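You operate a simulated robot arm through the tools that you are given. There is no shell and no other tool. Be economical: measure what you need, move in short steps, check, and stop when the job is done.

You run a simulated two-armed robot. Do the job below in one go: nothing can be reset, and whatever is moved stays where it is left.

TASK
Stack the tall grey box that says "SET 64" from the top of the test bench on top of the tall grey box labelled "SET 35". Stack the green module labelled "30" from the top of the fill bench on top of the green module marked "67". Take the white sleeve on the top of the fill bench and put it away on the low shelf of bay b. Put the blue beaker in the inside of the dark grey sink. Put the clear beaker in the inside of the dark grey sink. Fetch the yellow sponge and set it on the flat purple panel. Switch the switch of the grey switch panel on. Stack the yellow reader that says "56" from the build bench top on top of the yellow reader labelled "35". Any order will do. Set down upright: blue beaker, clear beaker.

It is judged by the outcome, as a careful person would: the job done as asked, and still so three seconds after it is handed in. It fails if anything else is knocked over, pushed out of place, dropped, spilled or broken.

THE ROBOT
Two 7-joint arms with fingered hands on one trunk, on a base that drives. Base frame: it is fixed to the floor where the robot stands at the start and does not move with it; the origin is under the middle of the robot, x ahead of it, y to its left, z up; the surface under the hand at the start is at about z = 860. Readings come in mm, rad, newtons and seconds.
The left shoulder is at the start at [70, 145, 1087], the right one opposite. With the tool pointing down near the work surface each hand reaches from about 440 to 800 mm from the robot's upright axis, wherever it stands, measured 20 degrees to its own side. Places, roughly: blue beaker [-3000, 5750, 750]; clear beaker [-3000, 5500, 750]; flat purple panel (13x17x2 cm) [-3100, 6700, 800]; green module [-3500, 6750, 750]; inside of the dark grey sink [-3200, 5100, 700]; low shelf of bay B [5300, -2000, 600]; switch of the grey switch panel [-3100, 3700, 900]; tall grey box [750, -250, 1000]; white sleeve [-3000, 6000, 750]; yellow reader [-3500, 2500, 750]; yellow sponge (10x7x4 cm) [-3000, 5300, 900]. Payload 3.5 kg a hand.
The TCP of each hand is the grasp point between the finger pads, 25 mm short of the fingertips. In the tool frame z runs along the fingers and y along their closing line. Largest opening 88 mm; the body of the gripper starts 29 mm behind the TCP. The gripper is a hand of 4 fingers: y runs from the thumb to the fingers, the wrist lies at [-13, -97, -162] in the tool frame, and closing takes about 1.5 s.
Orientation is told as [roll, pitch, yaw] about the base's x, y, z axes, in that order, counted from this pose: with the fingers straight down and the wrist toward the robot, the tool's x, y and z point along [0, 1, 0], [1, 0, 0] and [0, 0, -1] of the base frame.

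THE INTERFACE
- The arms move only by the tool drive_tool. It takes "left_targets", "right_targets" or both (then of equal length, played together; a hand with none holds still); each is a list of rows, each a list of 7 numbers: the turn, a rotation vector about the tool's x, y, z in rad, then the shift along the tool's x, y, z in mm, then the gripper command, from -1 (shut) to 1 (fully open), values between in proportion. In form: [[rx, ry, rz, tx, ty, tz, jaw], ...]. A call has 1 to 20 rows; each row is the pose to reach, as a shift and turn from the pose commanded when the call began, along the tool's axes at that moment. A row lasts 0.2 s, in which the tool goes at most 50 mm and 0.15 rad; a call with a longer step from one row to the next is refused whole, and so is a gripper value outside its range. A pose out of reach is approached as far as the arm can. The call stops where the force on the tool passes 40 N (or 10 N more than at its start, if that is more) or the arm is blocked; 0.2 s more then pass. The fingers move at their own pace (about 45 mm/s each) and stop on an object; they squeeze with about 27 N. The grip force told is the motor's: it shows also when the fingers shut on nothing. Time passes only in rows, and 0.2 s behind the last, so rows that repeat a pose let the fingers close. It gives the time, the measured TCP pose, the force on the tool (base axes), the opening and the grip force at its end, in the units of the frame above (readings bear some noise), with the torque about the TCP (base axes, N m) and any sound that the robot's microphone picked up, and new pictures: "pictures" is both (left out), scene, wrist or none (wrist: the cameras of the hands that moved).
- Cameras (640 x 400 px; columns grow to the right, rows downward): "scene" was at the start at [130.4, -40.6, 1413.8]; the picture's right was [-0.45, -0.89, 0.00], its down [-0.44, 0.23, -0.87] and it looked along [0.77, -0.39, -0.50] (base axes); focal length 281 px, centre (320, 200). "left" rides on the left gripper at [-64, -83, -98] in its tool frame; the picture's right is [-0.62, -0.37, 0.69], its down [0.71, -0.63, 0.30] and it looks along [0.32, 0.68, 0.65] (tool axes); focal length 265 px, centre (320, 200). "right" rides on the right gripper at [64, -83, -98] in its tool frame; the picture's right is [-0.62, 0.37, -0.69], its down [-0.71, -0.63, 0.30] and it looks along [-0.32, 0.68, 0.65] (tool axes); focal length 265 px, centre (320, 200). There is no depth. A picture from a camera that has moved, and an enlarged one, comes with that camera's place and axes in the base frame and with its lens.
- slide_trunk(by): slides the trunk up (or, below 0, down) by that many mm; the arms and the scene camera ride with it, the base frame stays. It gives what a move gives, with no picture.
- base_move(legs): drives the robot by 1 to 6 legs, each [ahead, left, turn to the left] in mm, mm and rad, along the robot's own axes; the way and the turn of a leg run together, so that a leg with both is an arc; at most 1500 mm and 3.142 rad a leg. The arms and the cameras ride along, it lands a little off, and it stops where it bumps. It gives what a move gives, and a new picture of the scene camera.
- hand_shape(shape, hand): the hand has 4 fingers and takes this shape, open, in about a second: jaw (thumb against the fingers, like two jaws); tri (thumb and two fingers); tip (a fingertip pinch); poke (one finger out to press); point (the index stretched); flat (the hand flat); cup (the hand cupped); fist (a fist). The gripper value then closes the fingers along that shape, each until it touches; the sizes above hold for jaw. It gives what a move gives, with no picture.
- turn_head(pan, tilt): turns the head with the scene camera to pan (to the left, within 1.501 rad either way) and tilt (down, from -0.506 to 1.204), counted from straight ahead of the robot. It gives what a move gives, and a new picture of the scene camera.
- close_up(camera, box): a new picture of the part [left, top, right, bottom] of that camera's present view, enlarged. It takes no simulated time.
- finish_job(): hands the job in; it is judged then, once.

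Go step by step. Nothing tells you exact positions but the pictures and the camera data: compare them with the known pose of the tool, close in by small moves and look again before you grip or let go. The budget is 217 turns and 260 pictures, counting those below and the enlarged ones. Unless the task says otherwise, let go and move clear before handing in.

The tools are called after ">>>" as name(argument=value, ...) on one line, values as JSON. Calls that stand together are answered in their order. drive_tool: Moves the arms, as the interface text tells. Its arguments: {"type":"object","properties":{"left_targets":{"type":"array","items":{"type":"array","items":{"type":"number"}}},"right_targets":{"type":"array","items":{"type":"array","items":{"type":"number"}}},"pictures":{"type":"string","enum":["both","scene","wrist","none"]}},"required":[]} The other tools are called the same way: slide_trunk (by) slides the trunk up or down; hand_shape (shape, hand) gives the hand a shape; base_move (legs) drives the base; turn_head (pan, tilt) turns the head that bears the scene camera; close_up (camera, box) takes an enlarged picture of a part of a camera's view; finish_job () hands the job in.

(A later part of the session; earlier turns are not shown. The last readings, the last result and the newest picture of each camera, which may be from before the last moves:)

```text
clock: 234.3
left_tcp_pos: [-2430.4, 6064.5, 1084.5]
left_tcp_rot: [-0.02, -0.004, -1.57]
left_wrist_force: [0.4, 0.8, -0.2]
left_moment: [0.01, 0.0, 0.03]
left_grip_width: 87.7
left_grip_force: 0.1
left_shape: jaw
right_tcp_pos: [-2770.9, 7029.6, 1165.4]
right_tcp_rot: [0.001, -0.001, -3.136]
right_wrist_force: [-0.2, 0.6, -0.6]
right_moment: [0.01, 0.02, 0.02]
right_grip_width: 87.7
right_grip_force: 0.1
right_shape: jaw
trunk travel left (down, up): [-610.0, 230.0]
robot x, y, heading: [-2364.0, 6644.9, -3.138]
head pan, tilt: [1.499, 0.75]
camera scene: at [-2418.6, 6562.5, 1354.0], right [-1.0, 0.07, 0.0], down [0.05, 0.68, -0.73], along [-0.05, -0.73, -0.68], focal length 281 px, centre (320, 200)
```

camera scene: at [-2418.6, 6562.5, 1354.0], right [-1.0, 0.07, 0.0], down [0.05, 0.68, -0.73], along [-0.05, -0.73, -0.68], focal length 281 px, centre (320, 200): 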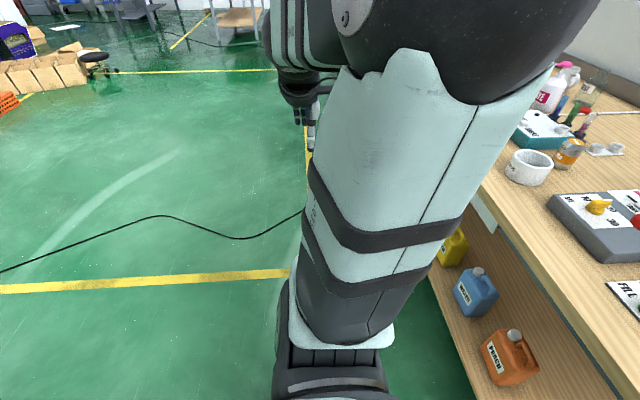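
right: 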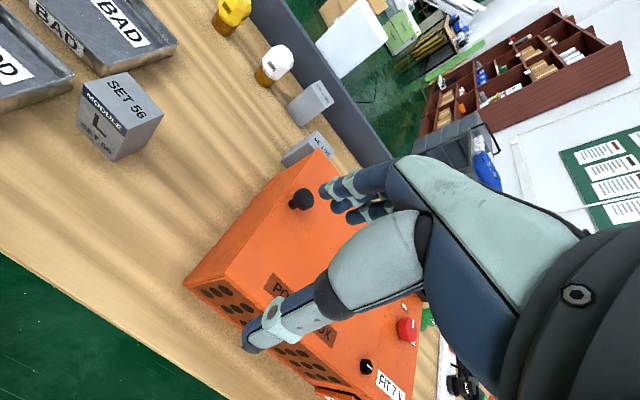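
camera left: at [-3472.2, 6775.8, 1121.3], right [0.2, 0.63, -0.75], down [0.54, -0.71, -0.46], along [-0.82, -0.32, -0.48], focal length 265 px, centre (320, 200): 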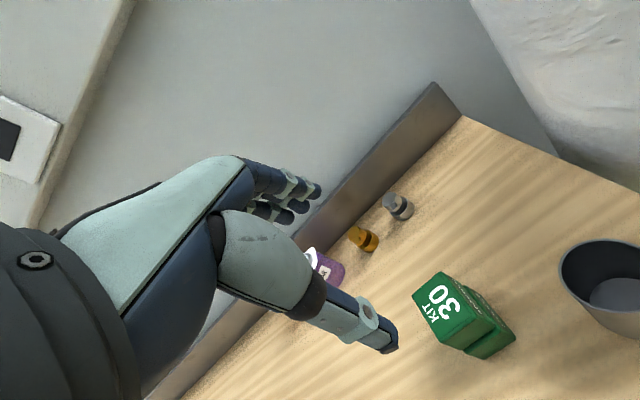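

Use the right hand for the sleeve. Drive south so the sleeve is ahead-right.

>>> base_move(legs=[[0, 895, 0]])

>>> turn_head(pan=-0.2, tilt=0.75)

>>> close_up(camera="scene", box=[240, 150, 400, 270])

```text
clock: 239.0
left_tcp_pos: [-2438.4, 5176.4, 1084.6]
left_tcp_rot: [-0.02, -0.004, -1.581]
left_wrist_force: [1.0, -0.3, -0.2]
left_moment: [-0.03, 0.01, -0.01]
left_grip_width: 87.7
left_grip_force: 0.1
left_shape: jaw
right_tcp_pos: [-2767.9, 6146.0, 1165.5]
right_tcp_rot: [0.002, -0.003, 3.136]
right_wrist_force: [0.8, 0.5, 0.6]
right_moment: [-0.01, 0.02, 0.0]
right_grip_width: 87.8
right_grip_force: 0.0
right_shape: jaw
trunk travel left (down, up): [-610.0, 230.0]
robot x, y, heading: [-2363.6, 5754.8, 3.13]
head pan, tilt: [1.499, 0.75]
camera scene: at [-2420.7, 5674.7, 1354.0], right [-1.0, 0.08, 0.0], down [0.05, 0.68, -0.73], along [-0.06, -0.73, -0.68], focal length 281 px, centre (320, 200)
```

scene: 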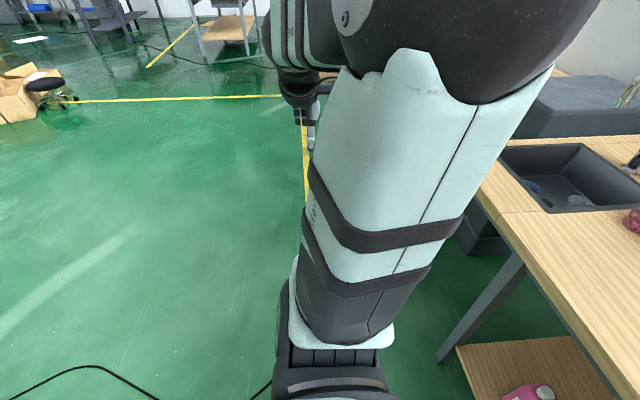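

```text
clock: 240.7
left_tcp_pos: [-2438.9, 5176.3, 1084.4]
left_tcp_rot: [-0.02, -0.004, -1.582]
left_wrist_force: [-1.0, 0.0, -0.4]
left_moment: [0.01, 0.01, -0.01]
left_grip_width: 87.8
left_grip_force: 0.0
left_shape: jaw
right_tcp_pos: [-2768.1, 6145.6, 1166.0]
right_tcp_rot: [0.0, -0.002, 3.135]
right_wrist_force: [1.1, -0.6, 0.1]
right_moment: [-0.03, 0.0, -0.02]
right_grip_width: 87.6
right_grip_force: 0.0
right_shape: jaw
trunk travel left (down, up): [-610.0, 230.0]
robot x, y, heading: [-2363.8, 5756.3, 3.136]
head pan, tilt: [-0.201, 0.75]
camera scene: at [-2495.3, 5774.0, 1354.0], right [0.21, 0.98, 0.0], down [0.67, -0.14, -0.73], along [-0.72, 0.15, -0.68], focal length 281 px, centre (320, 200)
```

scene: 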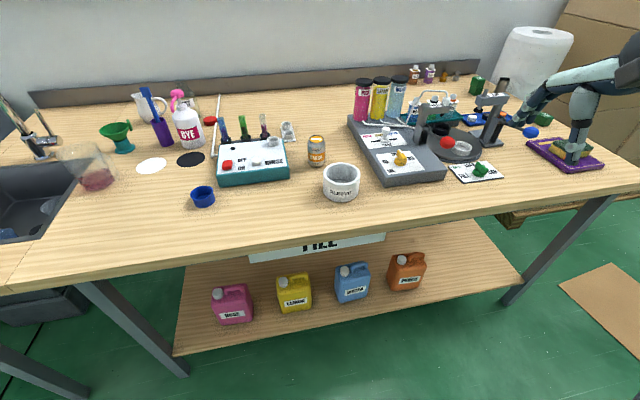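

```text
3.33 times, centred on (320, 210) of scene
camera zoom: at [-2495.3, 5774.0, 1354.0], right [0.21, 0.98, 0.0], down [0.67, -0.14, -0.73], along [-0.72, 0.15, -0.68], focal length 938 px, centre (320, 167)
```

zoom: 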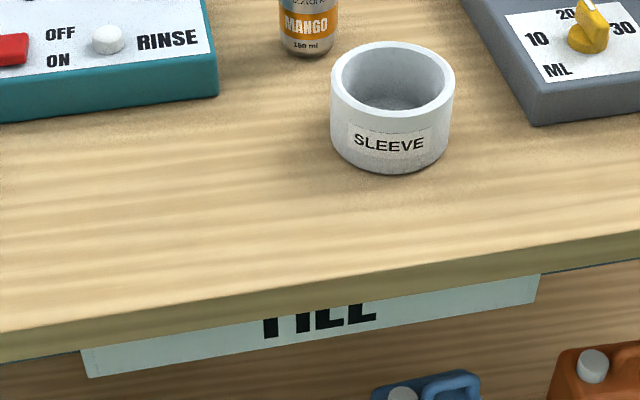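

Sleeve: rim centre ≈ (-3063, 5952), outer Ø ≈ 98, wall ≈ 10 mm, height ≈ 50. I'll pinch its near (east) wall with the right hand: thumb outside, fingers inside. Move above it.

>>> drive_tool(right_targets=[[0, 0, 0, 28, 36, 15, 1], [0, 0, 0, 56, 72, 30, 1], [0, 0, 0, 84, 107, 45, 1], [0, 0, 0, 112, 143, 60, 1], [0, 0, 0, 140, 179, 75, 1], [0, 0, 0, 168, 215, 95, 1], [0, 0, 0, 193.6, 246, 120, 1], [0, 0, 0, 193.6, 248, 160, 1], [0, 0, 0, 193.6, 248, 166, 1]])

```text
clock: 242.7
left_tcp_pos: [-2438.0, 5176.8, 1084.1]
left_tcp_rot: [-0.02, -0.005, -1.581]
left_wrist_force: [-0.3, -1.1, -0.2]
left_moment: [-0.03, -0.01, -0.03]
left_grip_width: 87.6
left_grip_force: 0.0
left_shape: jaw
right_tcp_pos: [-3017.6, 5952.1, 1001.3]
right_tcp_rot: [0.001, -0.002, 3.133]
right_wrist_force: [1.2, -0.3, -0.1]
right_moment: [0.02, 0.0, 0.03]
right_grip_width: 87.6
right_grip_force: 0.1
right_shape: jaw
trunk travel left (down, up): [-610.0, 230.0]
robot x, y, heading: [-2361.1, 5757.3, 3.134]
head pan, tilt: [-0.201, 0.75]
camera scene: at [-2495.2, 5773.9, 1354.0], right [0.21, 0.98, 0.0], down [0.67, -0.14, -0.73], along [-0.72, 0.15, -0.68], focal length 281 px, centre (320, 200)
camera right: at [-2934.6, 5888.8, 1098.9], right [-0.36, 0.62, 0.69], down [0.63, 0.71, -0.31], along [-0.68, 0.33, -0.65], focal length 265 px, centre (320, 200)
```

scene: 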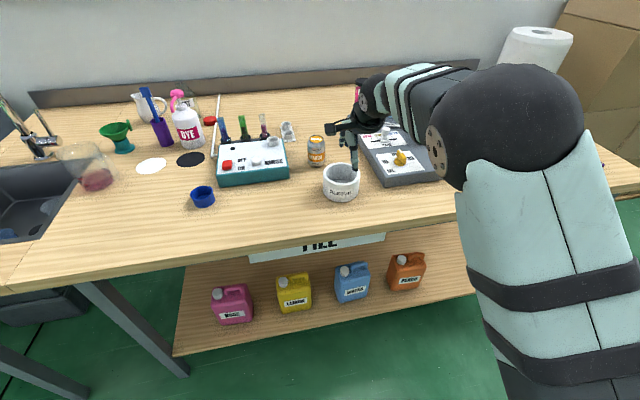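
right: 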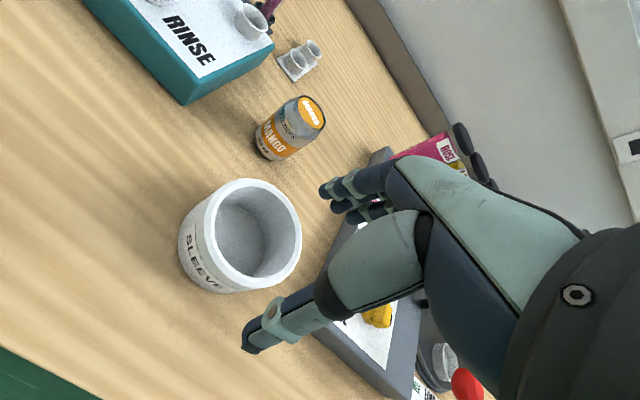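

Rim centre refined ≈ (-3050, 5951, 905). Narrow the hand to 66 mm and descend to just above the rim for a check.

>>> drive_tool(right_targets=[[0, 0, 0, 1, -1, 20, 0.5], [0, 0, 0, 1, -1, 45, 0.5], [0, 0, 0, 1, -1, 64, 0.5], [0, 0, 0, 1, -1, 64, 0.5]], pictures="wrist")

>>> close_up(camera="scene", box=[290, 110, 410, 210])

```text
clock: 243.7
left_tcp_pos: [-2437.9, 5176.0, 1084.8]
left_tcp_rot: [-0.022, -0.004, -1.582]
left_wrist_force: [-1.0, -0.1, 0.5]
left_moment: [-0.01, 0.0, 0.0]
left_grip_width: 87.8
left_grip_force: 0.0
left_shape: jaw
right_tcp_pos: [-3016.6, 5951.0, 936.9]
right_tcp_rot: [0.0, -0.003, 3.135]
right_wrist_force: [0.7, 0.9, 0.4]
right_moment: [-0.01, 0.01, -0.03]
right_grip_width: 66.5
right_grip_force: 0.1
right_shape: jaw
trunk travel left (down, up): [-610.0, 230.0]
robot x, y, heading: [-2360.9, 5759.1, 3.132]
head pan, tilt: [-0.201, 0.75]
camera right: at [-2933.8, 5888.4, 1034.9], right [-0.36, 0.62, 0.69], down [0.63, 0.71, -0.31], along [-0.68, 0.33, -0.65], focal length 265 px, centre (320, 200)
```

right: 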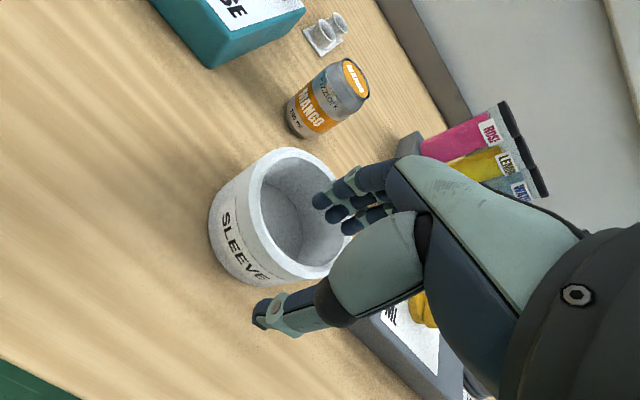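

```text
4.00 times, centred on (350, 160) of scene
camera zoom: at [-2495.1, 5774.0, 1354.0], right [0.21, 0.98, 0.0], down [0.67, -0.14, -0.73], along [-0.72, 0.15, -0.68], focal length 1125 px, centre (200, 360)
```

zoom: 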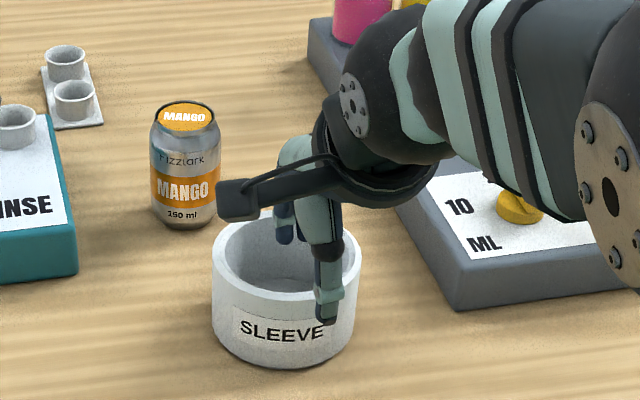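

Thumb is outside, fingers over the interior. Descend to z ≈ 886 and close.

>>> drive_tool(right_targets=[[0, 0, 0, 2, 0, 20, 0.5], [0, 0, 0, 2, 0, 38, 0.5], [0, 0, 0, 2, 0, 48, 0.5], [0, 0, 0, 2, 0, 51, 0.5], [0, 0, 0, 2, 0, 51, 0], [0, 0, 0, 2, 0, 51, -0.5], [0, 0, 0, 2, 0, 51, -1], [0, 0, 0, 2, 0, 51, -1], [0, 0, 0, 2, 0, 51, -1], [0, 0, 0, 2, 0, 51, -1], [0, 0, 0, 2, 0, 51, -1]], pictures="wrist")

```text
clock: 246.1
left_tcp_pos: [-2439.2, 5174.3, 1083.7]
left_tcp_rot: [-0.019, -0.005, -1.58]
left_wrist_force: [-0.1, 0.5, -0.9]
left_moment: [0.0, -0.01, -0.01]
left_grip_width: 87.6
left_grip_force: 0.1
left_shape: jaw
right_tcp_pos: [-3016.6, 5950.8, 885.7]
right_tcp_rot: [-0.001, -0.001, 3.134]
right_wrist_force: [0.5, -0.6, 0.7]
right_moment: [0.04, -0.01, 0.03]
right_grip_width: 3.5
right_grip_force: 27.1
right_shape: jaw
trunk travel left (down, up): [-610.0, 230.0]
robot x, y, heading: [-2363.0, 5756.3, 3.131]
head pan, tilt: [-0.201, 0.75]
camera right: at [-2933.5, 5886.6, 984.2], right [-0.36, 0.62, 0.69], down [0.63, 0.71, -0.31], along [-0.68, 0.33, -0.65], focal length 265 px, centre (320, 200)
```

right: 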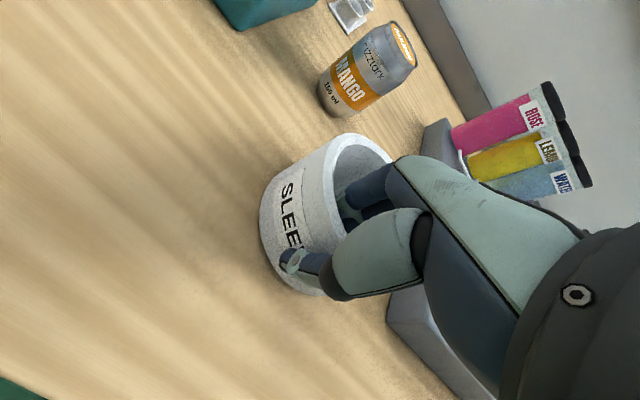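

Closed on the wall (3.5 mm reading). Lift a little and check.

>>> drive_tool(right_targets=[[0, 0, 0, 0, 0, -10, -1], [0, 0, 0, 0, 0, -25, -1], [0, 0, 0, 0, 0, -50, -1], [0, 0, 0, 0, 0, -70, -1], [0, 0, 0, 0, 0, -70, -1]], pictures="none")

>>> close_up(camera="scene", box=[270, 90, 410, 210])

```text
clock: 247.3
left_tcp_pos: [-2438.7, 5175.9, 1084.2]
left_tcp_rot: [-0.017, -0.004, -1.582]
left_wrist_force: [0.4, 0.0, -0.5]
left_moment: [0.01, -0.03, 0.0]
left_grip_width: 87.9
left_grip_force: 0.1
left_shape: jaw
right_tcp_pos: [-3017.5, 5949.1, 956.6]
right_tcp_rot: [0.0, -0.002, 3.135]
right_wrist_force: [0.1, 0.2, -0.7]
right_moment: [-0.01, -0.03, 0.01]
right_grip_width: 3.6
right_grip_force: 26.9
right_shape: jaw
trunk travel left (down, up): [-610.0, 230.0]
robot x, y, heading: [-2364.2, 5755.5, 3.132]
head pan, tilt: [-0.201, 0.75]
```

```text
3.33 times, centred on (340, 150) of scene
camera zoom: at [-2495.8, 5774.1, 1353.9], right [0.21, 0.98, 0.0], down [0.67, -0.14, -0.73], along [-0.72, 0.15, -0.68], focal length 938 px, centre (253, 367)
```

zoom: 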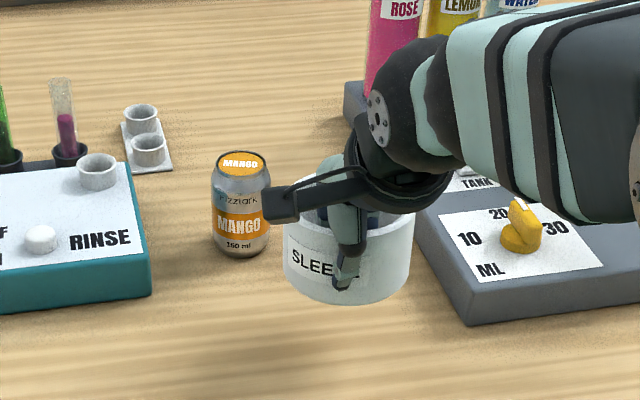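

The sleeve hangs level in the right hand. I tuck both arms for travelling.

>>> drive_tool(right_targets=[[0, 0, 0, 0, 0, -30, -1], [0, 0, 0, 0, 0, -60, -1], [0, 0, 0, 0, 0, -90, -1], [0, 0, 0, 0, -20, -100, -1], [0, 0, 0, 0, -45, -100, -1], [0, 0, 0, 0, -70, -100, -1], [0, 0, 0, 0, -95, -100, -1], [0, 0, 0, 0, -120, -100, -1], [0, 0, 0, 0, -145, -100, -1], [0, 0, 0, 0, -165, -100, -1], [0, 0, 0, 0, -180, -100, -1], [0, 0, 0, 0, -180, -100, -1]], left_targets=[[0, 0, 0.13, -27, -5, -10, 1], [0, 0, 0.26, -54, -15, -20, 1], [0, 0, 0.39, -81, -30, -30, 1], [0, 0, 0.52, -108, -50, -40, 1], [0, 0, 0.65, -135, -75, -50, 1], [0, 0, 0.78, -162, -105, -60, 1], [0, 0, 0.91, -189, -135, -60, 1], [0, 0, 1.04, -216, -165, -60, 1], [0, 0, 1.17, -243, -195, -60, 1], [0, 0, 1.3, -270, -225, -60, 1], [0, 0, 1.43, -297, -252, -60, 1], [0, 0, 1.56, -325, -280, -60, 1]], pictures="scene")

```text
clock: 249.9
left_tcp_pos: [-2764.0, 5451.2, 1149.0]
left_tcp_rot: [-0.012, -0.015, -3.141]
left_wrist_force: [-0.5, -0.3, 0.0]
left_moment: [0.0, -0.03, -0.01]
left_grip_width: 87.8
left_grip_force: 0.1
left_shape: jaw
left hand out of reach, approached as far as the arm can: row 9, 10, 11, 12
right_tcp_pos: [-2855.7, 5954.5, 1051.1]
right_tcp_rot: [0.014, -0.001, 3.132]
right_wrist_force: [0.7, 0.0, -0.4]
right_moment: [-0.02, -0.01, 0.02]
right_grip_width: 3.7
right_grip_force: 27.0
right_shape: jaw
right hand out of reach, approached as far as the arm can: row 9, 10, 11, 12
trunk travel left (down, up): [-610.0, 230.0]
robot x, y, heading: [-2361.9, 5760.2, 3.136]
head pan, tilt: [-0.201, 0.75]
camera scene: at [-2498.1, 5773.1, 1353.7], right [0.21, 0.98, 0.0], down [0.67, -0.14, -0.73], along [-0.71, 0.15, -0.68], focal length 281 px, centre (320, 200)
```

scene: 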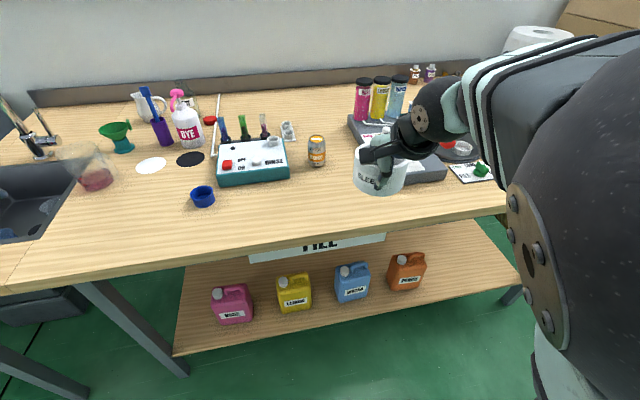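

Sleeve held. Now drive: back away, turn south and retrace my path through the room.

>>> base_move(legs=[[-460, 0, 0], [0, 0, 1.571], [1400, 0, 0], [1400, 0, 0]])

```text
clock: 269.8
left_tcp_pos: [-1592.3, 2530.2, 1149.8]
left_tcp_rot: [-0.009, -0.019, -1.55]
left_wrist_force: [-0.1, 1.0, 0.5]
left_moment: [0.0, 0.01, 0.01]
left_grip_width: 87.9
left_grip_force: 0.0
left_shape: jaw
right_tcp_pos: [-2093.7, 2427.9, 1052.8]
right_tcp_rot: [0.017, -0.002, -1.558]
right_wrist_force: [-0.2, -0.9, -0.2]
right_moment: [0.01, -0.01, 0.0]
right_grip_width: 3.5
right_grip_force: 26.8
right_shape: jaw
trunk travel left (down, up): [-610.0, 230.0]
robot x, y, heading: [-1902.9, 2919.9, -1.558]
head pan, tilt: [-0.201, 0.75]
camera scene: at [-1919.6, 2790.6, 1354.0], right [-0.98, 0.19, 0.0], down [0.13, 0.67, -0.73], along [-0.14, -0.72, -0.68], focal length 281 px, centre (320, 200)
```

scene: 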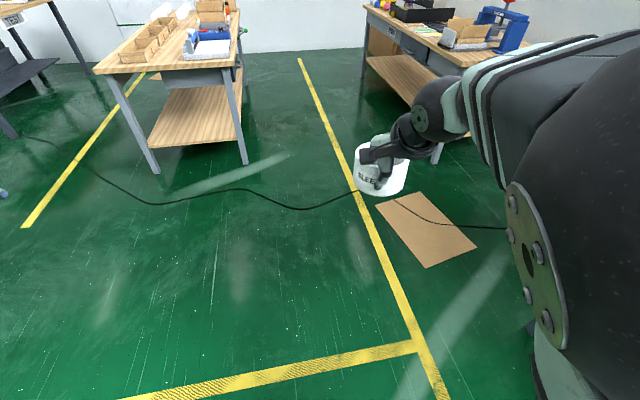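

Continue diagonally to the area north of the test bench and face east.

>>> base_move(legs=[[0, 0, 0.71], [1400, 0, 0], [1350, 0, 0], [0, 0, 0.848]])

>>> turn_head(pan=0.0, tilt=0.4)

```text
clock: 287.1
left_tcp_pos: [258.7, 1100.0, 1151.0]
left_tcp_rot: [-0.012, -0.017, -0.051]
left_wrist_force: [0.1, -0.3, 0.0]
left_moment: [0.01, 0.02, -0.02]
left_grip_width: 87.9
left_grip_force: 0.1
left_shape: jaw
right_tcp_pos: [324.3, 593.4, 1052.5]
right_tcp_rot: [0.016, -0.002, -0.062]
right_wrist_force: [-0.8, 0.4, -1.7]
right_moment: [0.0, 0.02, -0.04]
right_grip_width: 3.7
right_grip_force: 27.8
right_shape: jaw
trunk travel left (down, up): [-610.0, 230.0]
robot x, y, heading: [-154.9, 816.5, -0.056]
head pan, tilt: [-0.201, 0.75]
camera scene: at [-24.4, 793.3, 1354.0], right [-0.26, -0.97, 0.0], down [-0.66, 0.17, -0.73], along [0.71, -0.19, -0.68], focal length 281 px, centre (320, 200)
```

scene: 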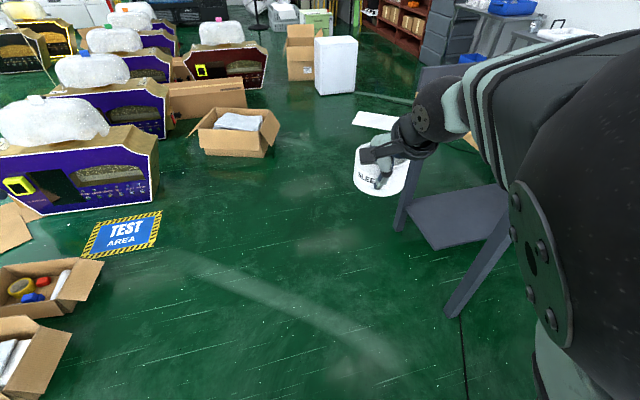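

```text
clock: 287.9
left_tcp_pos: [259.1, 1100.6, 1150.9]
left_tcp_rot: [-0.014, -0.019, -0.05]
left_wrist_force: [0.4, -0.4, 0.5]
left_moment: [-0.01, 0.0, 0.0]
left_grip_width: 87.9
left_grip_force: 0.1
left_shape: jaw
right_tcp_pos: [323.5, 593.3, 1051.5]
right_tcp_rot: [0.018, -0.002, -0.061]
right_wrist_force: [-0.7, -0.2, -0.8]
right_moment: [0.03, 0.03, 0.0]
right_grip_width: 3.5
right_grip_force: 26.8
right_shape: jaw
trunk travel left (down, up): [-610.0, 230.0]
robot x, y, heading: [-154.5, 817.6, -0.056]
head pan, tilt: [0.0, 0.4]
camera scene: at [-12.1, 809.1, 1385.0], right [-0.06, -1.0, 0.0], down [-0.39, 0.02, -0.92], along [0.92, -0.05, -0.39], focal length 281 px, centre (320, 200)
```

scene: 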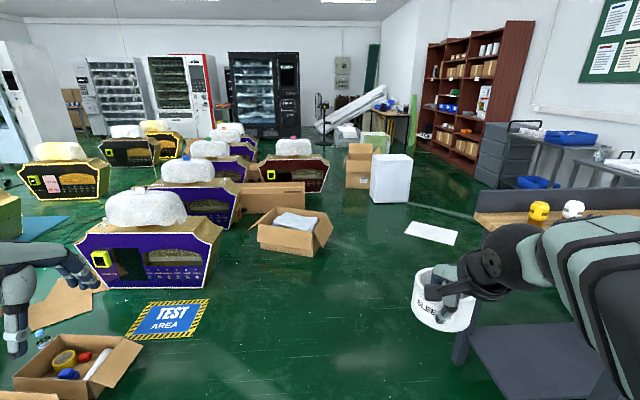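

I can see the brown shelving at the far right. I drive around the test bench's end: to (1600, 400), then south along its back.

>>> base_move(legs=[[0, 0, -0.177], [1000, 0, 0], [830, 0, 0], [0, 0, -1.338], [1400, 0, 0], [0, 0, 1.5]])

```text
clock: 307.6
left_tcp_pos: [1938.8, -1360.3, 1150.0]
left_tcp_rot: [-0.016, -0.016, -1.566]
left_wrist_force: [0.0, -1.0, -0.7]
left_moment: [-0.02, -0.01, 0.01]
left_grip_width: 88.1
left_grip_force: 0.0
left_shape: jaw
right_tcp_pos: [1434.2, -1454.3, 1051.7]
right_tcp_rot: [0.021, -0.002, -1.579]
right_wrist_force: [-0.4, -0.1, -0.5]
right_moment: [0.0, 0.01, 0.05]
right_grip_width: 3.4
right_grip_force: 27.6
right_shape: jaw
trunk travel left (down, up): [-610.0, 230.0]
robot x, y, heading: [1630.6, -964.3, -1.572]
head pan, tilt: [0.0, 0.4]
stopped in leg 5: the robot was blocked; the commanded pose is now the measured one
camera scene: at [1631.0, -1106.4, 1385.0], right [-1.0, 0.0, 0.0], down [0.0, 0.39, -0.92], along [0.0, -0.92, -0.39], focal length 281 px, centre (320, 200)
```

scene: 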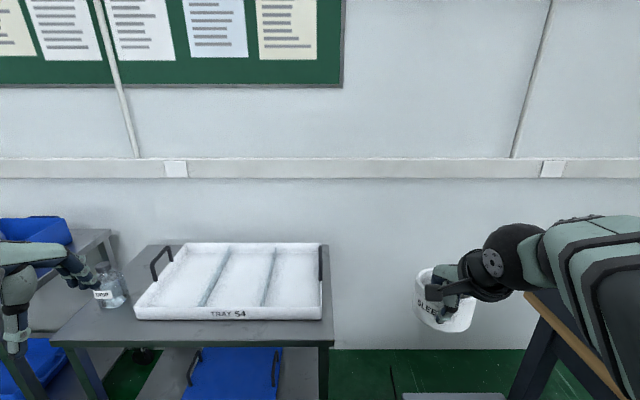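

I bumped lightly at y ≈ -964 against the cart ahead. Back off, turn east and look.

>>> base_move(legs=[[-150, 0, 0], [0, 0, 1.572]])

>>> turn_head(pan=-0.15, tilt=0.6)

```text
clock: 312.7
left_tcp_pos: [2038.5, -517.6, 1150.6]
left_tcp_rot: [-0.013, -0.017, -0.023]
left_wrist_force: [0.3, -0.7, -0.5]
left_moment: [-0.02, 0.01, 0.03]
left_grip_width: 87.8
left_grip_force: 0.1
left_shape: jaw
right_tcp_pos: [2117.2, -1022.0, 1053.2]
right_tcp_rot: [0.02, -0.001, -0.035]
right_wrist_force: [-0.4, -0.4, -0.3]
right_moment: [0.01, 0.04, -0.05]
right_grip_width: 3.2
right_grip_force: 27.6
right_shape: jaw
trunk travel left (down, up): [-610.0, 230.0]
robot x, y, heading: [1629.9, -810.6, -0.028]
head pan, tilt: [0.0, 0.4]
camera scene: at [1774.3, -815.9, 1385.1], right [-0.03, -1.0, 0.0], down [-0.39, 0.01, -0.92], along [0.92, -0.03, -0.39], focal length 281 px, centre (320, 200)
```

scene: 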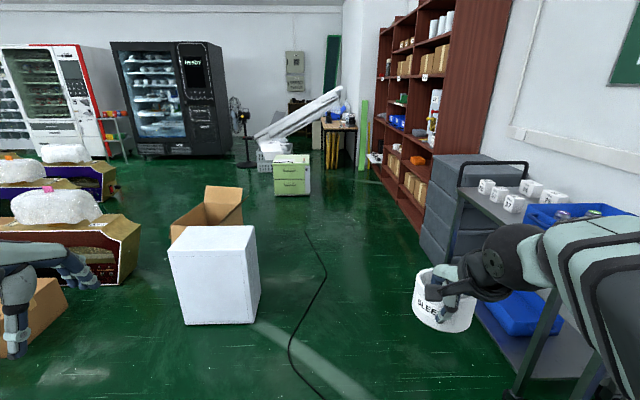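

```text
clock: 313.4
left_tcp_pos: [2036.5, -517.2, 1150.1]
left_tcp_rot: [-0.016, -0.016, -0.023]
left_wrist_force: [0.3, 0.3, 0.3]
left_moment: [0.01, 0.03, 0.0]
left_grip_width: 88.0
left_grip_force: 0.1
left_shape: jaw
right_tcp_pos: [2115.9, -1023.8, 1052.5]
right_tcp_rot: [0.02, -0.003, -0.036]
right_wrist_force: [0.3, 0.5, -0.2]
right_moment: [0.05, 0.02, -0.02]
right_grip_width: 3.4
right_grip_force: 26.5
right_shape: jaw
trunk travel left (down, up): [-610.0, 230.0]
robot x, y, heading: [1632.9, -810.9, -0.029]
head pan, tilt: [-0.15, 0.6]
camera scene: at [1768.7, -828.8, 1366.9], right [-0.18, -0.98, 0.0], down [-0.56, 0.1, -0.83], along [0.81, -0.15, -0.56], focal length 281 px, centre (320, 200)
```

scene: 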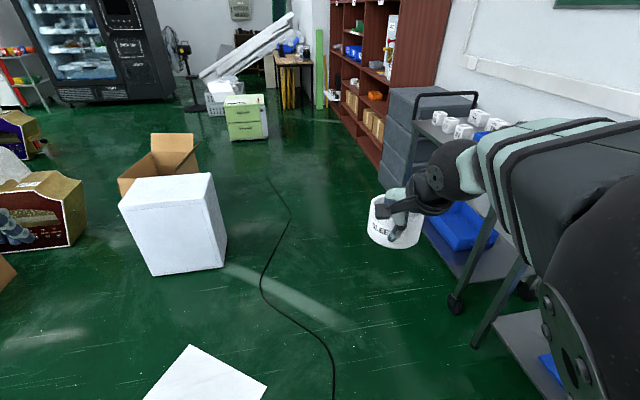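

I check what I bumped into south of here.

>>> turn_head(pan=-1.5, tilt=0.9)

```text
clock: 314.9
left_tcp_pos: [2037.1, -516.5, 1147.8]
left_tcp_rot: [-0.013, -0.017, -0.022]
left_wrist_force: [1.0, -0.4, -0.1]
left_moment: [0.02, -0.02, -0.06]
left_grip_width: 87.7
left_grip_force: 0.0
left_shape: jaw
right_tcp_pos: [2115.8, -1023.2, 1053.2]
right_tcp_rot: [0.022, -0.002, -0.035]
right_wrist_force: [-0.6, -0.3, -0.5]
right_moment: [0.0, 0.01, 0.02]
right_grip_width: 3.4
right_grip_force: 26.6
right_shape: jaw
trunk travel left (down, up): [-610.0, 230.0]
robot x, y, heading: [1631.7, -812.5, -0.029]
head pan, tilt: [-1.499, 0.901]
camera scene: at [1684.9, -888.5, 1342.1], right [-1.0, -0.04, 0.0], down [-0.03, 0.78, -0.62], along [0.03, -0.62, -0.78], focal length 281 px, centre (320, 200)
```

scene: 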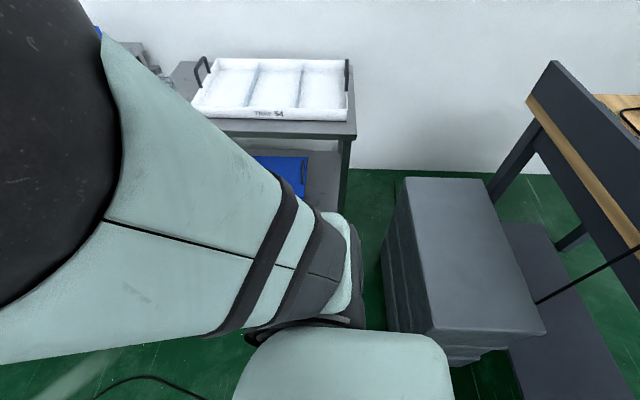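

The grey crate stack stands upright; fine. Now go through the lane at y ≈ -1100 toward the shelving.

>>> base_move(legs=[[470, -290, 0.028], [900, 0, 0], [900, 50, 0]])

>>> turn_head(pan=-0.55, tilt=0.35)

```text
clock: 326.9
left_tcp_pos: [4305.9, -725.6, 1150.6]
left_tcp_rot: [-0.015, -0.018, 0.024]
left_wrist_force: [-0.3, -0.2, -0.1]
left_moment: [0.0, 0.02, -0.02]
left_grip_width: 88.0
left_grip_force: 0.0
left_shape: jaw
right_tcp_pos: [4409.0, -1227.3, 1052.9]
right_tcp_rot: [0.02, -0.001, 0.014]
right_wrist_force: [0.5, -0.4, -1.0]
right_moment: [0.01, 0.04, 0.01]
right_grip_width: 3.4
right_grip_force: 27.0
right_shape: jaw
trunk travel left (down, up): [-610.0, 230.0]
robot x, y, heading: [3915.4, -1036.8, 0.015]
head pan, tilt: [-1.499, 0.901]
camera scene: at [3971.7, -1113.3, 1342.1], right [-1.0, -0.09, 0.0], down [-0.07, 0.78, -0.62], along [0.06, -0.62, -0.78], focal length 281 px, centre (320, 200)
```

scene: 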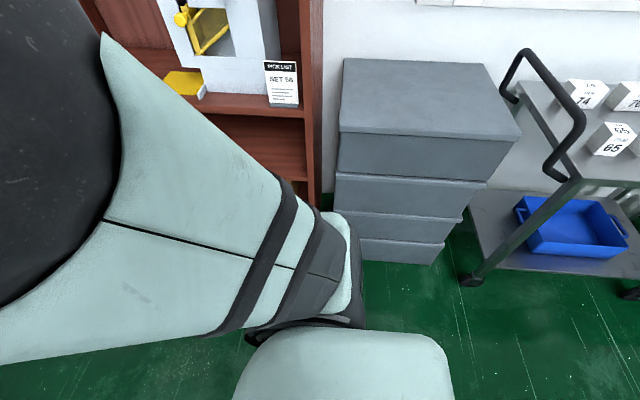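

```text
clock: 328.1
left_tcp_pos: [4307.3, -724.4, 1150.3]
left_tcp_rot: [-0.014, -0.018, 0.023]
left_wrist_force: [0.4, 0.9, -0.2]
left_moment: [-0.01, -0.02, -0.01]
left_grip_width: 88.1
left_grip_force: 0.0
left_shape: jaw
right_tcp_pos: [4409.2, -1226.5, 1053.0]
right_tcp_rot: [0.02, -0.001, 0.013]
right_wrist_force: [0.3, 0.4, -0.5]
right_moment: [0.02, 0.02, 0.01]
right_grip_width: 3.3
right_grip_force: 27.2
right_shape: jaw
trunk travel left (down, up): [-610.0, 230.0]
robot x, y, heading: [3916.7, -1039.1, 0.019]
head pan, tilt: [-0.55, 0.351]
camera scene: at [4045.4, -1085.4, 1389.6], right [-0.51, -0.86, 0.0], down [-0.3, 0.17, -0.94], along [0.81, -0.48, -0.34], focal length 281 px, centre (320, 200)
```

scene: 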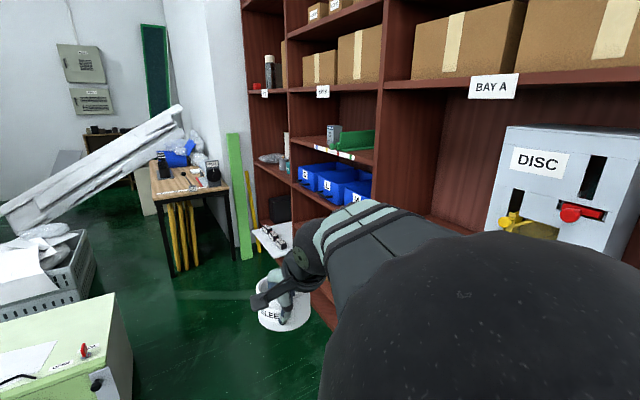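

Bay A is nearest, bay B next (x ≈ 5300). I drive there and turn to face the shelf.

>>> base_move(legs=[[1370, -190, -0.019], [0, 0, -1.571]])

>>> turn_head(pan=0.0, tilt=0.7)

```text
clock: 339.0
left_tcp_pos: [5618.8, -1635.9, 1149.6]
left_tcp_rot: [-0.012, -0.018, -1.577]
left_wrist_force: [-0.6, 0.3, 0.9]
left_moment: [-0.01, -0.03, 0.0]
left_grip_width: 87.9
left_grip_force: 0.0
left_shape: jaw
right_tcp_pos: [5112.6, -1725.6, 1052.6]
right_tcp_rot: [0.021, 0.0, -1.588]
right_wrist_force: [-0.3, 0.1, 0.3]
right_moment: [0.05, -0.02, 0.01]
right_grip_width: 3.3
right_grip_force: 26.6
right_shape: jaw
trunk travel left (down, up): [-610.0, 230.0]
robot x, y, heading: [5319.7, -1234.7, -1.581]
head pan, tilt: [-0.55, 0.351]
camera scene: at [5264.6, -1364.9, 1389.6], right [-0.85, 0.53, 0.0], down [0.18, 0.29, -0.94], along [-0.5, -0.79, -0.34], focal length 281 px, centre (320, 200)
```

scene: 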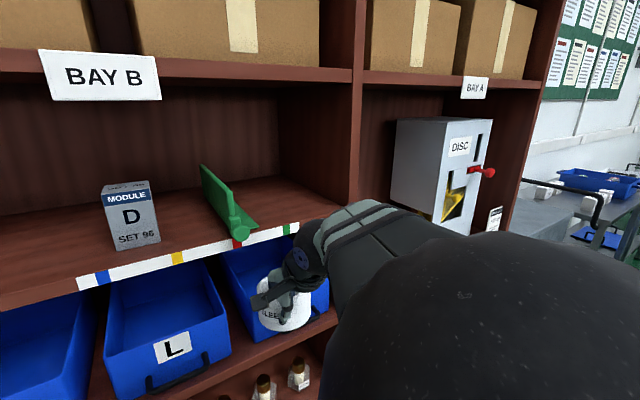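

```text
clock: 339.9
left_tcp_pos: [5618.0, -1636.6, 1149.9]
left_tcp_rot: [-0.016, -0.017, -1.576]
left_wrist_force: [-0.5, 0.3, 0.4]
left_moment: [0.03, 0.03, 0.0]
left_grip_width: 88.1
left_grip_force: 0.1
left_shape: jaw
right_tcp_pos: [5111.9, -1724.3, 1053.3]
right_tcp_rot: [0.021, -0.002, -1.588]
right_wrist_force: [0.2, -0.4, -0.6]
right_moment: [0.01, 0.0, 0.01]
right_grip_width: 3.1
right_grip_force: 27.4
right_shape: jaw
trunk travel left (down, up): [-610.0, 230.0]
robot x, y, heading: [5314.5, -1234.3, -1.585]
head pan, tilt: [0.0, 0.7]
camera scene: at [5313.1, -1371.1, 1358.3], right [-1.0, 0.01, 0.0], down [0.01, 0.64, -0.77], along [-0.01, -0.77, -0.64], focal length 281 px, centre (320, 200)
```

scene: 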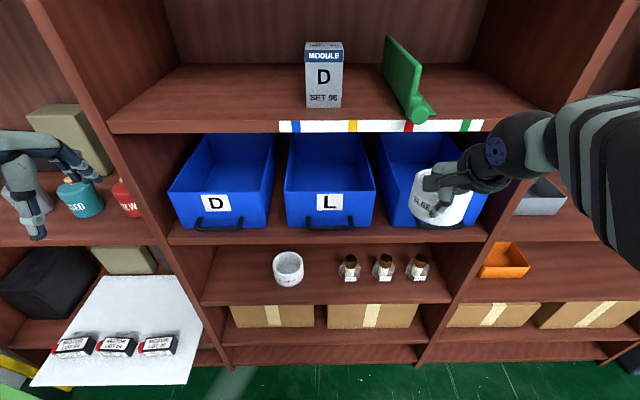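

The low shelf of bay B (z ≈ 600, front edge y ≈ -1805) has free room on its left part, around x ≈ 5550. I back off a bit, shift left, and lower the trunk.

>>> base_move(legs=[[-90, 235, 0.014]])

>>> slide_trunk(by=-200)

>>> turn_head(pan=0.0, tilt=0.65)

```text
clock: 341.8
left_tcp_pos: [5855.5, -1543.4, 1150.1]
left_tcp_rot: [-0.014, -0.016, -1.559]
left_wrist_force: [-0.3, -0.3, 0.6]
left_moment: [0.0, -0.01, -0.02]
left_grip_width: 87.9
left_grip_force: 0.1
left_shape: jaw
right_tcp_pos: [5353.1, -1637.5, 1053.0]
right_tcp_rot: [0.022, -0.003, -1.572]
right_wrist_force: [-0.8, 0.5, -0.9]
right_moment: [0.04, -0.01, 0.0]
right_grip_width: 3.1
right_grip_force: 27.4
right_shape: jaw
trunk travel left (down, up): [-610.0, 230.0]
robot x, y, heading: [5551.0, -1145.8, -1.568]
head pan, tilt: [0.0, 0.7]
camera scene: at [5547.9, -1280.8, 1358.2], right [-1.0, 0.0, 0.0], down [0.0, 0.64, -0.76], along [0.0, -0.76, -0.64], focal length 281 px, centre (320, 200)
```

scene: 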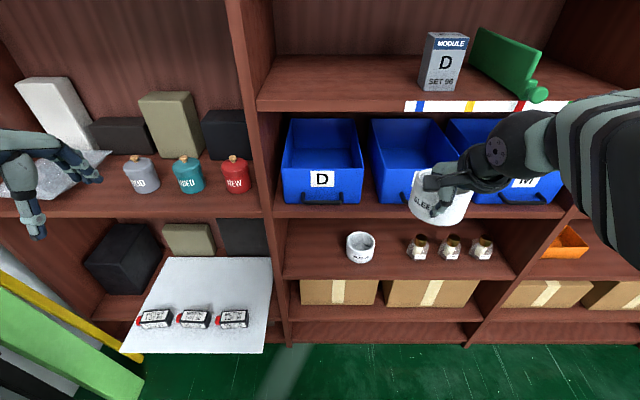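

```text
clock: 343.9
left_tcp_pos: [5857.3, -1541.6, 950.1]
left_tcp_rot: [-0.016, -0.017, -1.561]
left_wrist_force: [0.5, -0.1, 0.5]
left_moment: [0.0, 0.04, -0.02]
left_grip_width: 87.5
left_grip_force: 0.0
left_shape: jaw
right_tcp_pos: [5352.8, -1636.3, 854.1]
right_tcp_rot: [0.022, -0.002, -1.572]
right_wrist_force: [0.0, 0.1, 0.6]
right_moment: [0.04, -0.01, 0.01]
right_grip_width: 3.4
right_grip_force: 27.2
right_shape: jaw
trunk travel left (down, up): [-410.0, 430.0]
robot x, y, heading: [5546.8, -1147.3, -1.564]
head pan, tilt: [0.0, 0.7]
```

```text
clock: 344.6
left_tcp_pos: [5857.2, -1541.0, 950.7]
left_tcp_rot: [-0.013, -0.016, -1.559]
left_wrist_force: [-0.9, -0.2, 0.4]
left_moment: [0.01, 0.01, -0.01]
left_grip_width: 87.8
left_grip_force: 0.1
left_shape: jaw
right_tcp_pos: [5354.3, -1637.4, 853.0]
right_tcp_rot: [0.021, -0.002, -1.573]
right_wrist_force: [-0.5, 0.1, -0.2]
right_moment: [0.08, 0.01, 0.0]
right_grip_width: 3.2
right_grip_force: 27.0
right_shape: jaw
trunk travel left (down, up): [-410.0, 430.0]
robot x, y, heading: [5546.9, -1143.3, -1.563]
head pan, tilt: [0.0, 0.649]
camera scene: at [5548.5, -1282.4, 1162.5], right [-1.0, 0.0, 0.0], down [0.0, 0.6, -0.8], along [0.0, -0.8, -0.6], focal length 281 px, centre (320, 200)
```

scene: 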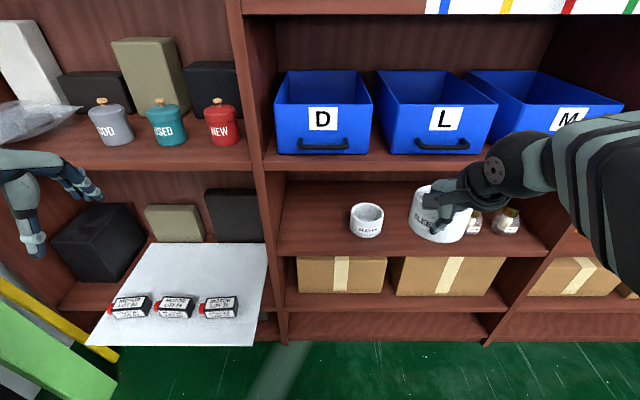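

Shelf front edge ≈ (y -1810, z ≈ 585), free gap x 5464–5650 beside the white cup. Move the sleeve in front of the gap, low.

>>> drive_tool(right_targets=[[0, 0, 0, 34, 0, 20, -1], [0, 0, 0, 68, 0, 50, -1], [0, 0, 0, 102, 5, 85, -1], [0, 0, 0, 136, 10, 120, -1], [0, 0, 0, 170, 15, 155, -1], [0, 0, 0, 202, 20, 185, -1], [0, 0, 0, 202, 20, 190, -1], [0, 0, 0, 202, 20, 190, -1]])

```text
clock: 346.6
left_tcp_pos: [5857.1, -1540.4, 950.6]
left_tcp_rot: [-0.016, -0.017, -1.56]
left_wrist_force: [-0.6, -0.6, -0.9]
left_moment: [0.04, 0.0, 0.04]
left_grip_width: 87.9
left_grip_force: 0.1
left_shape: jaw
right_tcp_pos: [5552.0, -1670.1, 691.0]
right_tcp_rot: [0.099, -0.018, -1.62]
right_wrist_force: [-0.5, 0.2, -1.3]
right_moment: [0.03, -0.01, -0.03]
right_grip_width: 3.3
right_grip_force: 27.3
right_shape: jaw
right hand out of reach, approached as far as the arm can: row 1, 2
trunk travel left (down, up): [-410.0, 430.0]
robot x, y, heading: [5551.2, -1148.7, -1.569]
head pan, tilt: [0.0, 0.649]
stopped in row 8 (right hand): the arm was blocked; the commanded pose is now the measured one
camera scene: at [5548.4, -1282.3, 1162.6], right [-1.0, 0.0, 0.0], down [0.0, 0.6, -0.8], along [0.0, -0.8, -0.6], focal length 281 px, centre (320, 200)
camera right: at [5610.9, -1585.7, 794.2], right [-0.7, -0.32, 0.63], down [-0.65, 0.66, -0.38], along [-0.29, -0.68, -0.67], focal length 265 px, centre (320, 200)
```

scene: 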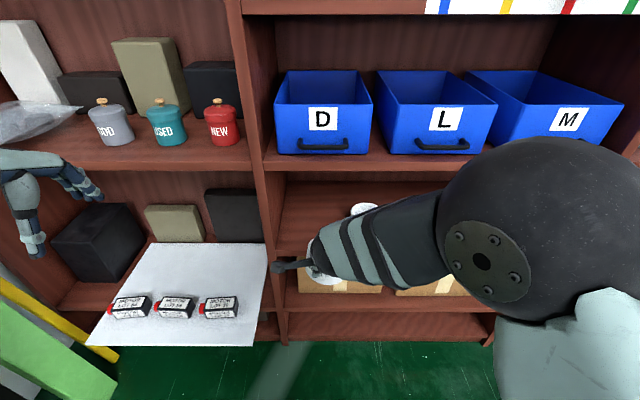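
right: 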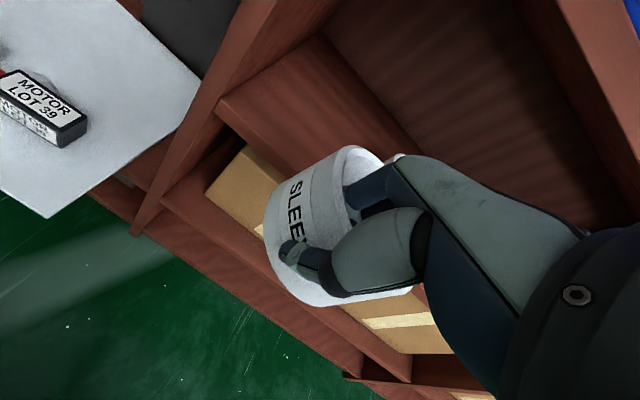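

The arm is cramped across the body. I shift the base 120 mm left and move the hand right by the same amount, also levelling it.

>>> base_move(legs=[[0, 120, 0]])

>>> drive_tool(right_targets=[[0, 0, 0, -30, 0, -10, -1], [0, 0, 0, -60, 0, -15, -1], [0, 0, 0, -90, 0, -15, -1], [0, 0, 0, -118, 0, -15, -1], [0, 0, 0, -118, 0, -15, -1]], pictures="none")

```text
clock: 347.8
left_tcp_pos: [5976.8, -1540.3, 948.7]
left_tcp_rot: [-0.016, -0.016, -1.561]
left_wrist_force: [0.4, -0.9, 0.3]
left_moment: [0.02, 0.0, -0.03]
left_grip_width: 87.9
left_grip_force: 0.1
left_shape: jaw
right_tcp_pos: [5672.8, -1667.7, 692.5]
right_tcp_rot: [0.098, -0.017, -1.617]
right_wrist_force: [1.0, -1.6, -0.7]
right_moment: [0.01, 0.02, -0.01]
right_grip_width: 3.1
right_grip_force: 27.1
right_shape: jaw
trunk travel left (down, up): [-410.0, 430.0]
robot x, y, heading: [5668.3, -1141.3, -1.566]
head pan, tilt: [0.0, 0.649]
camera scene: at [5669.2, -1282.0, 1162.6], right [-1.0, 0.0, 0.0], down [0.0, 0.6, -0.8], along [0.0, -0.8, -0.6], focal length 281 px, centre (320, 200)
```

scene: 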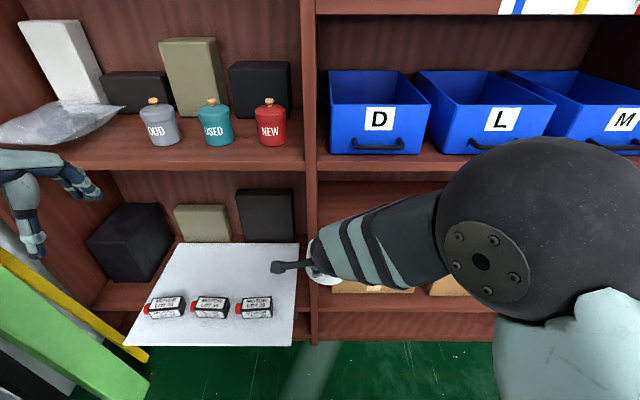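

```text
clock: 349.0
left_tcp_pos: [5976.1, -1540.4, 949.1]
left_tcp_rot: [-0.016, -0.017, -1.561]
left_wrist_force: [0.3, -0.6, 0.1]
left_moment: [0.0, -0.01, 0.0]
left_grip_width: 87.9
left_grip_force: 0.0
left_shape: jaw
right_tcp_pos: [5554.3, -1662.2, 695.2]
right_tcp_rot: [0.099, -0.018, -1.618]
right_wrist_force: [-0.7, 0.3, -2.3]
right_moment: [-0.02, -0.02, 0.0]
right_grip_width: 3.1
right_grip_force: 26.5
right_shape: jaw
trunk travel left (down, up): [-410.0, 430.0]
robot x, y, heading: [5670.3, -1146.8, -1.566]
head pan, tilt: [0.0, 0.649]
```

>>> drive_tool(right_targets=[[0.009, -0.05, -0.024, 1, 0, 0, -1], [0.018, -0.099, -0.048, 2, 0, 0, -1], [0.018, -0.099, -0.048, 2, 10, 15, -1], [0.018, -0.099, -0.048, 2, 20, 30, -1], [0.018, -0.099, -0.048, 2, 20, 30, -1]])

```text
clock: 350.2
left_tcp_pos: [5976.8, -1540.7, 949.7]
left_tcp_rot: [-0.015, -0.017, -1.561]
left_wrist_force: [0.4, 0.0, -0.1]
left_moment: [-0.02, 0.01, 0.0]
left_grip_width: 88.0
left_grip_force: 0.0
left_shape: jaw
right_tcp_pos: [5558.8, -1683.9, 666.2]
right_tcp_rot: [0.0, -0.002, -1.571]
right_wrist_force: [0.8, 0.6, -0.7]
right_moment: [0.03, 0.0, -0.01]
right_grip_width: 3.4
right_grip_force: 27.4
right_shape: jaw
trunk travel left (down, up): [-410.0, 430.0]
robot x, y, heading: [5671.6, -1145.1, -1.567]
head pan, tilt: [0.0, 0.649]
camera scene: at [5668.1, -1281.8, 1162.6], right [-1.0, 0.0, 0.0], down [0.0, 0.6, -0.8], along [0.0, -0.8, -0.6], focal length 281 px, centre (320, 200)
camera right: at [5621.6, -1599.4, 763.9], right [-0.62, -0.37, 0.69], down [-0.72, 0.63, -0.3], along [-0.32, -0.69, -0.65], focal length 265 px, centre (320, 200)
```

scene: 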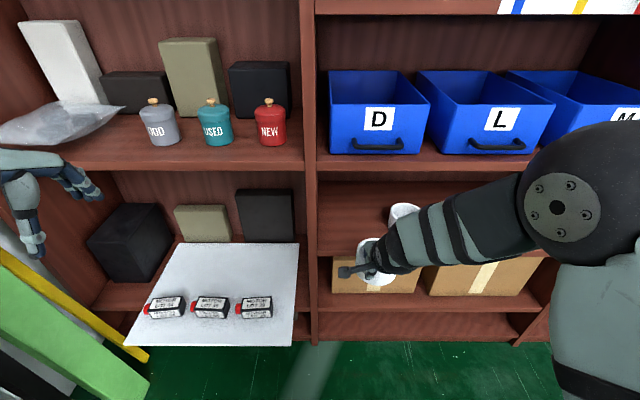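
right: 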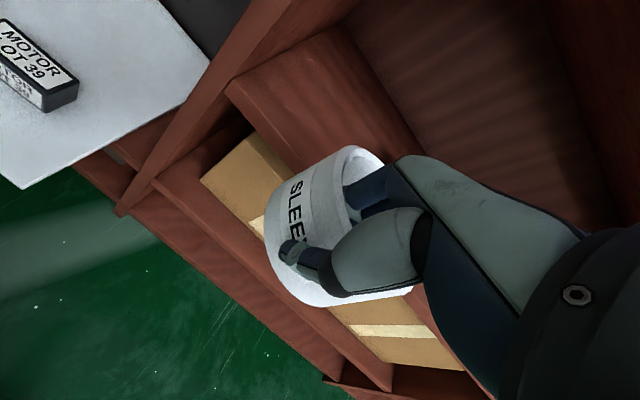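

Level, and the path into the gap is clear. Move forward 160 mm into the shelf.

>>> drive_tool(right_targets=[[0, 0, 0, 0, 30, 0, -1], [0, 0, 0, 0, 65, 0, -1], [0, 0, 0, 0, 100, 0, -1], [0, 0, 0, 0, 130, 0, -1], [0, 0, 0, 0, 160, 0, -1], [0, 0, 0, 0, 160, 0, -1]])

```text
clock: 351.6
left_tcp_pos: [5976.8, -1539.8, 951.2]
left_tcp_rot: [-0.017, -0.018, -1.56]
left_wrist_force: [0.1, -0.7, -0.5]
left_moment: [-0.02, 0.02, -0.02]
left_grip_width: 87.7
left_grip_force: 0.0
left_shape: jaw
right_tcp_pos: [5558.8, -1844.0, 665.0]
right_tcp_rot: [-0.001, -0.002, -1.57]
right_wrist_force: [-0.3, 0.0, -0.5]
right_moment: [0.03, -0.05, 0.03]
right_grip_width: 3.3
right_grip_force: 26.4
right_shape: jaw
trunk travel left (down, up): [-410.0, 430.0]
robot x, y, heading: [5669.1, -1145.6, -1.568]
head pan, tilt: [0.0, 0.649]
camera scene: at [5668.1, -1281.6, 1162.6], right [-1.0, 0.0, 0.0], down [0.0, 0.6, -0.8], along [0.0, -0.8, -0.6], focal length 281 px, centre (320, 200)
camera right: at [5622.1, -1758.5, 763.4], right [-0.62, -0.37, 0.69], down [-0.72, 0.63, -0.3], along [-0.32, -0.68, -0.65], focal length 265 px, centre (320, 200)
```

scene: 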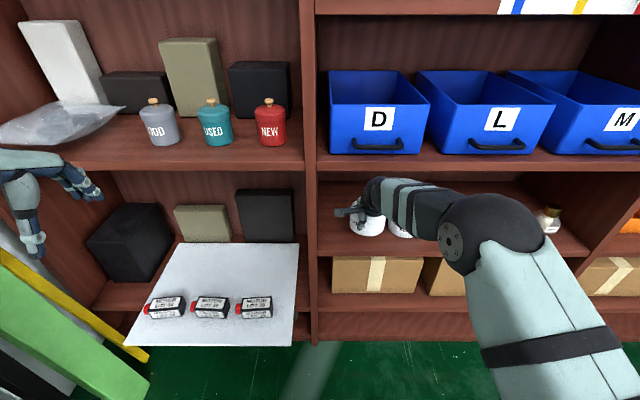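
right: 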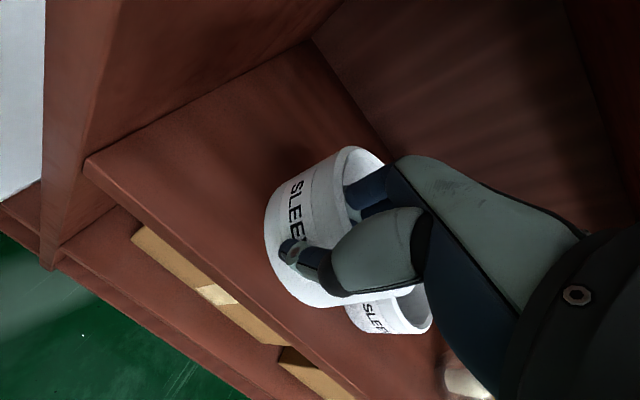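

The neighbouring piece is another sleeve, with a gap of only ~15 mm. Shift 20 mm away from it, then lower.

>>> drive_tool(right_targets=[[0, 0, 0, 20, 0, 0, -1], [0, 0, 0, 20, 0, 15, -1], [0, 0, 0, 20, 0, 30, -1], [0, 0, 0, 20, 0, 36, -1], [0, 0, 0, 20, 0, 40, -1], [0, 0, 0, 20, 0, 43, -1], [0, 0, 0, 20, 0, 43, -1]], pictures="none")

```text
clock: 353.2
left_tcp_pos: [5975.5, -1540.5, 951.0]
left_tcp_rot: [-0.016, -0.017, -1.564]
left_wrist_force: [-0.3, -0.7, 0.2]
left_moment: [0.0, 0.01, -0.03]
left_grip_width: 88.0
left_grip_force: 0.1
left_shape: jaw
right_tcp_pos: [5577.0, -1843.6, 622.0]
right_tcp_rot: [-0.001, 0.0, -1.57]
right_wrist_force: [-0.1, -0.3, -0.9]
right_moment: [0.01, -0.02, -0.02]
right_grip_width: 3.4
right_grip_force: 27.0
right_shape: jaw
trunk travel left (down, up): [-410.0, 430.0]
robot x, y, heading: [5667.9, -1144.7, -1.567]
head pan, tilt: [0.0, 0.649]
```

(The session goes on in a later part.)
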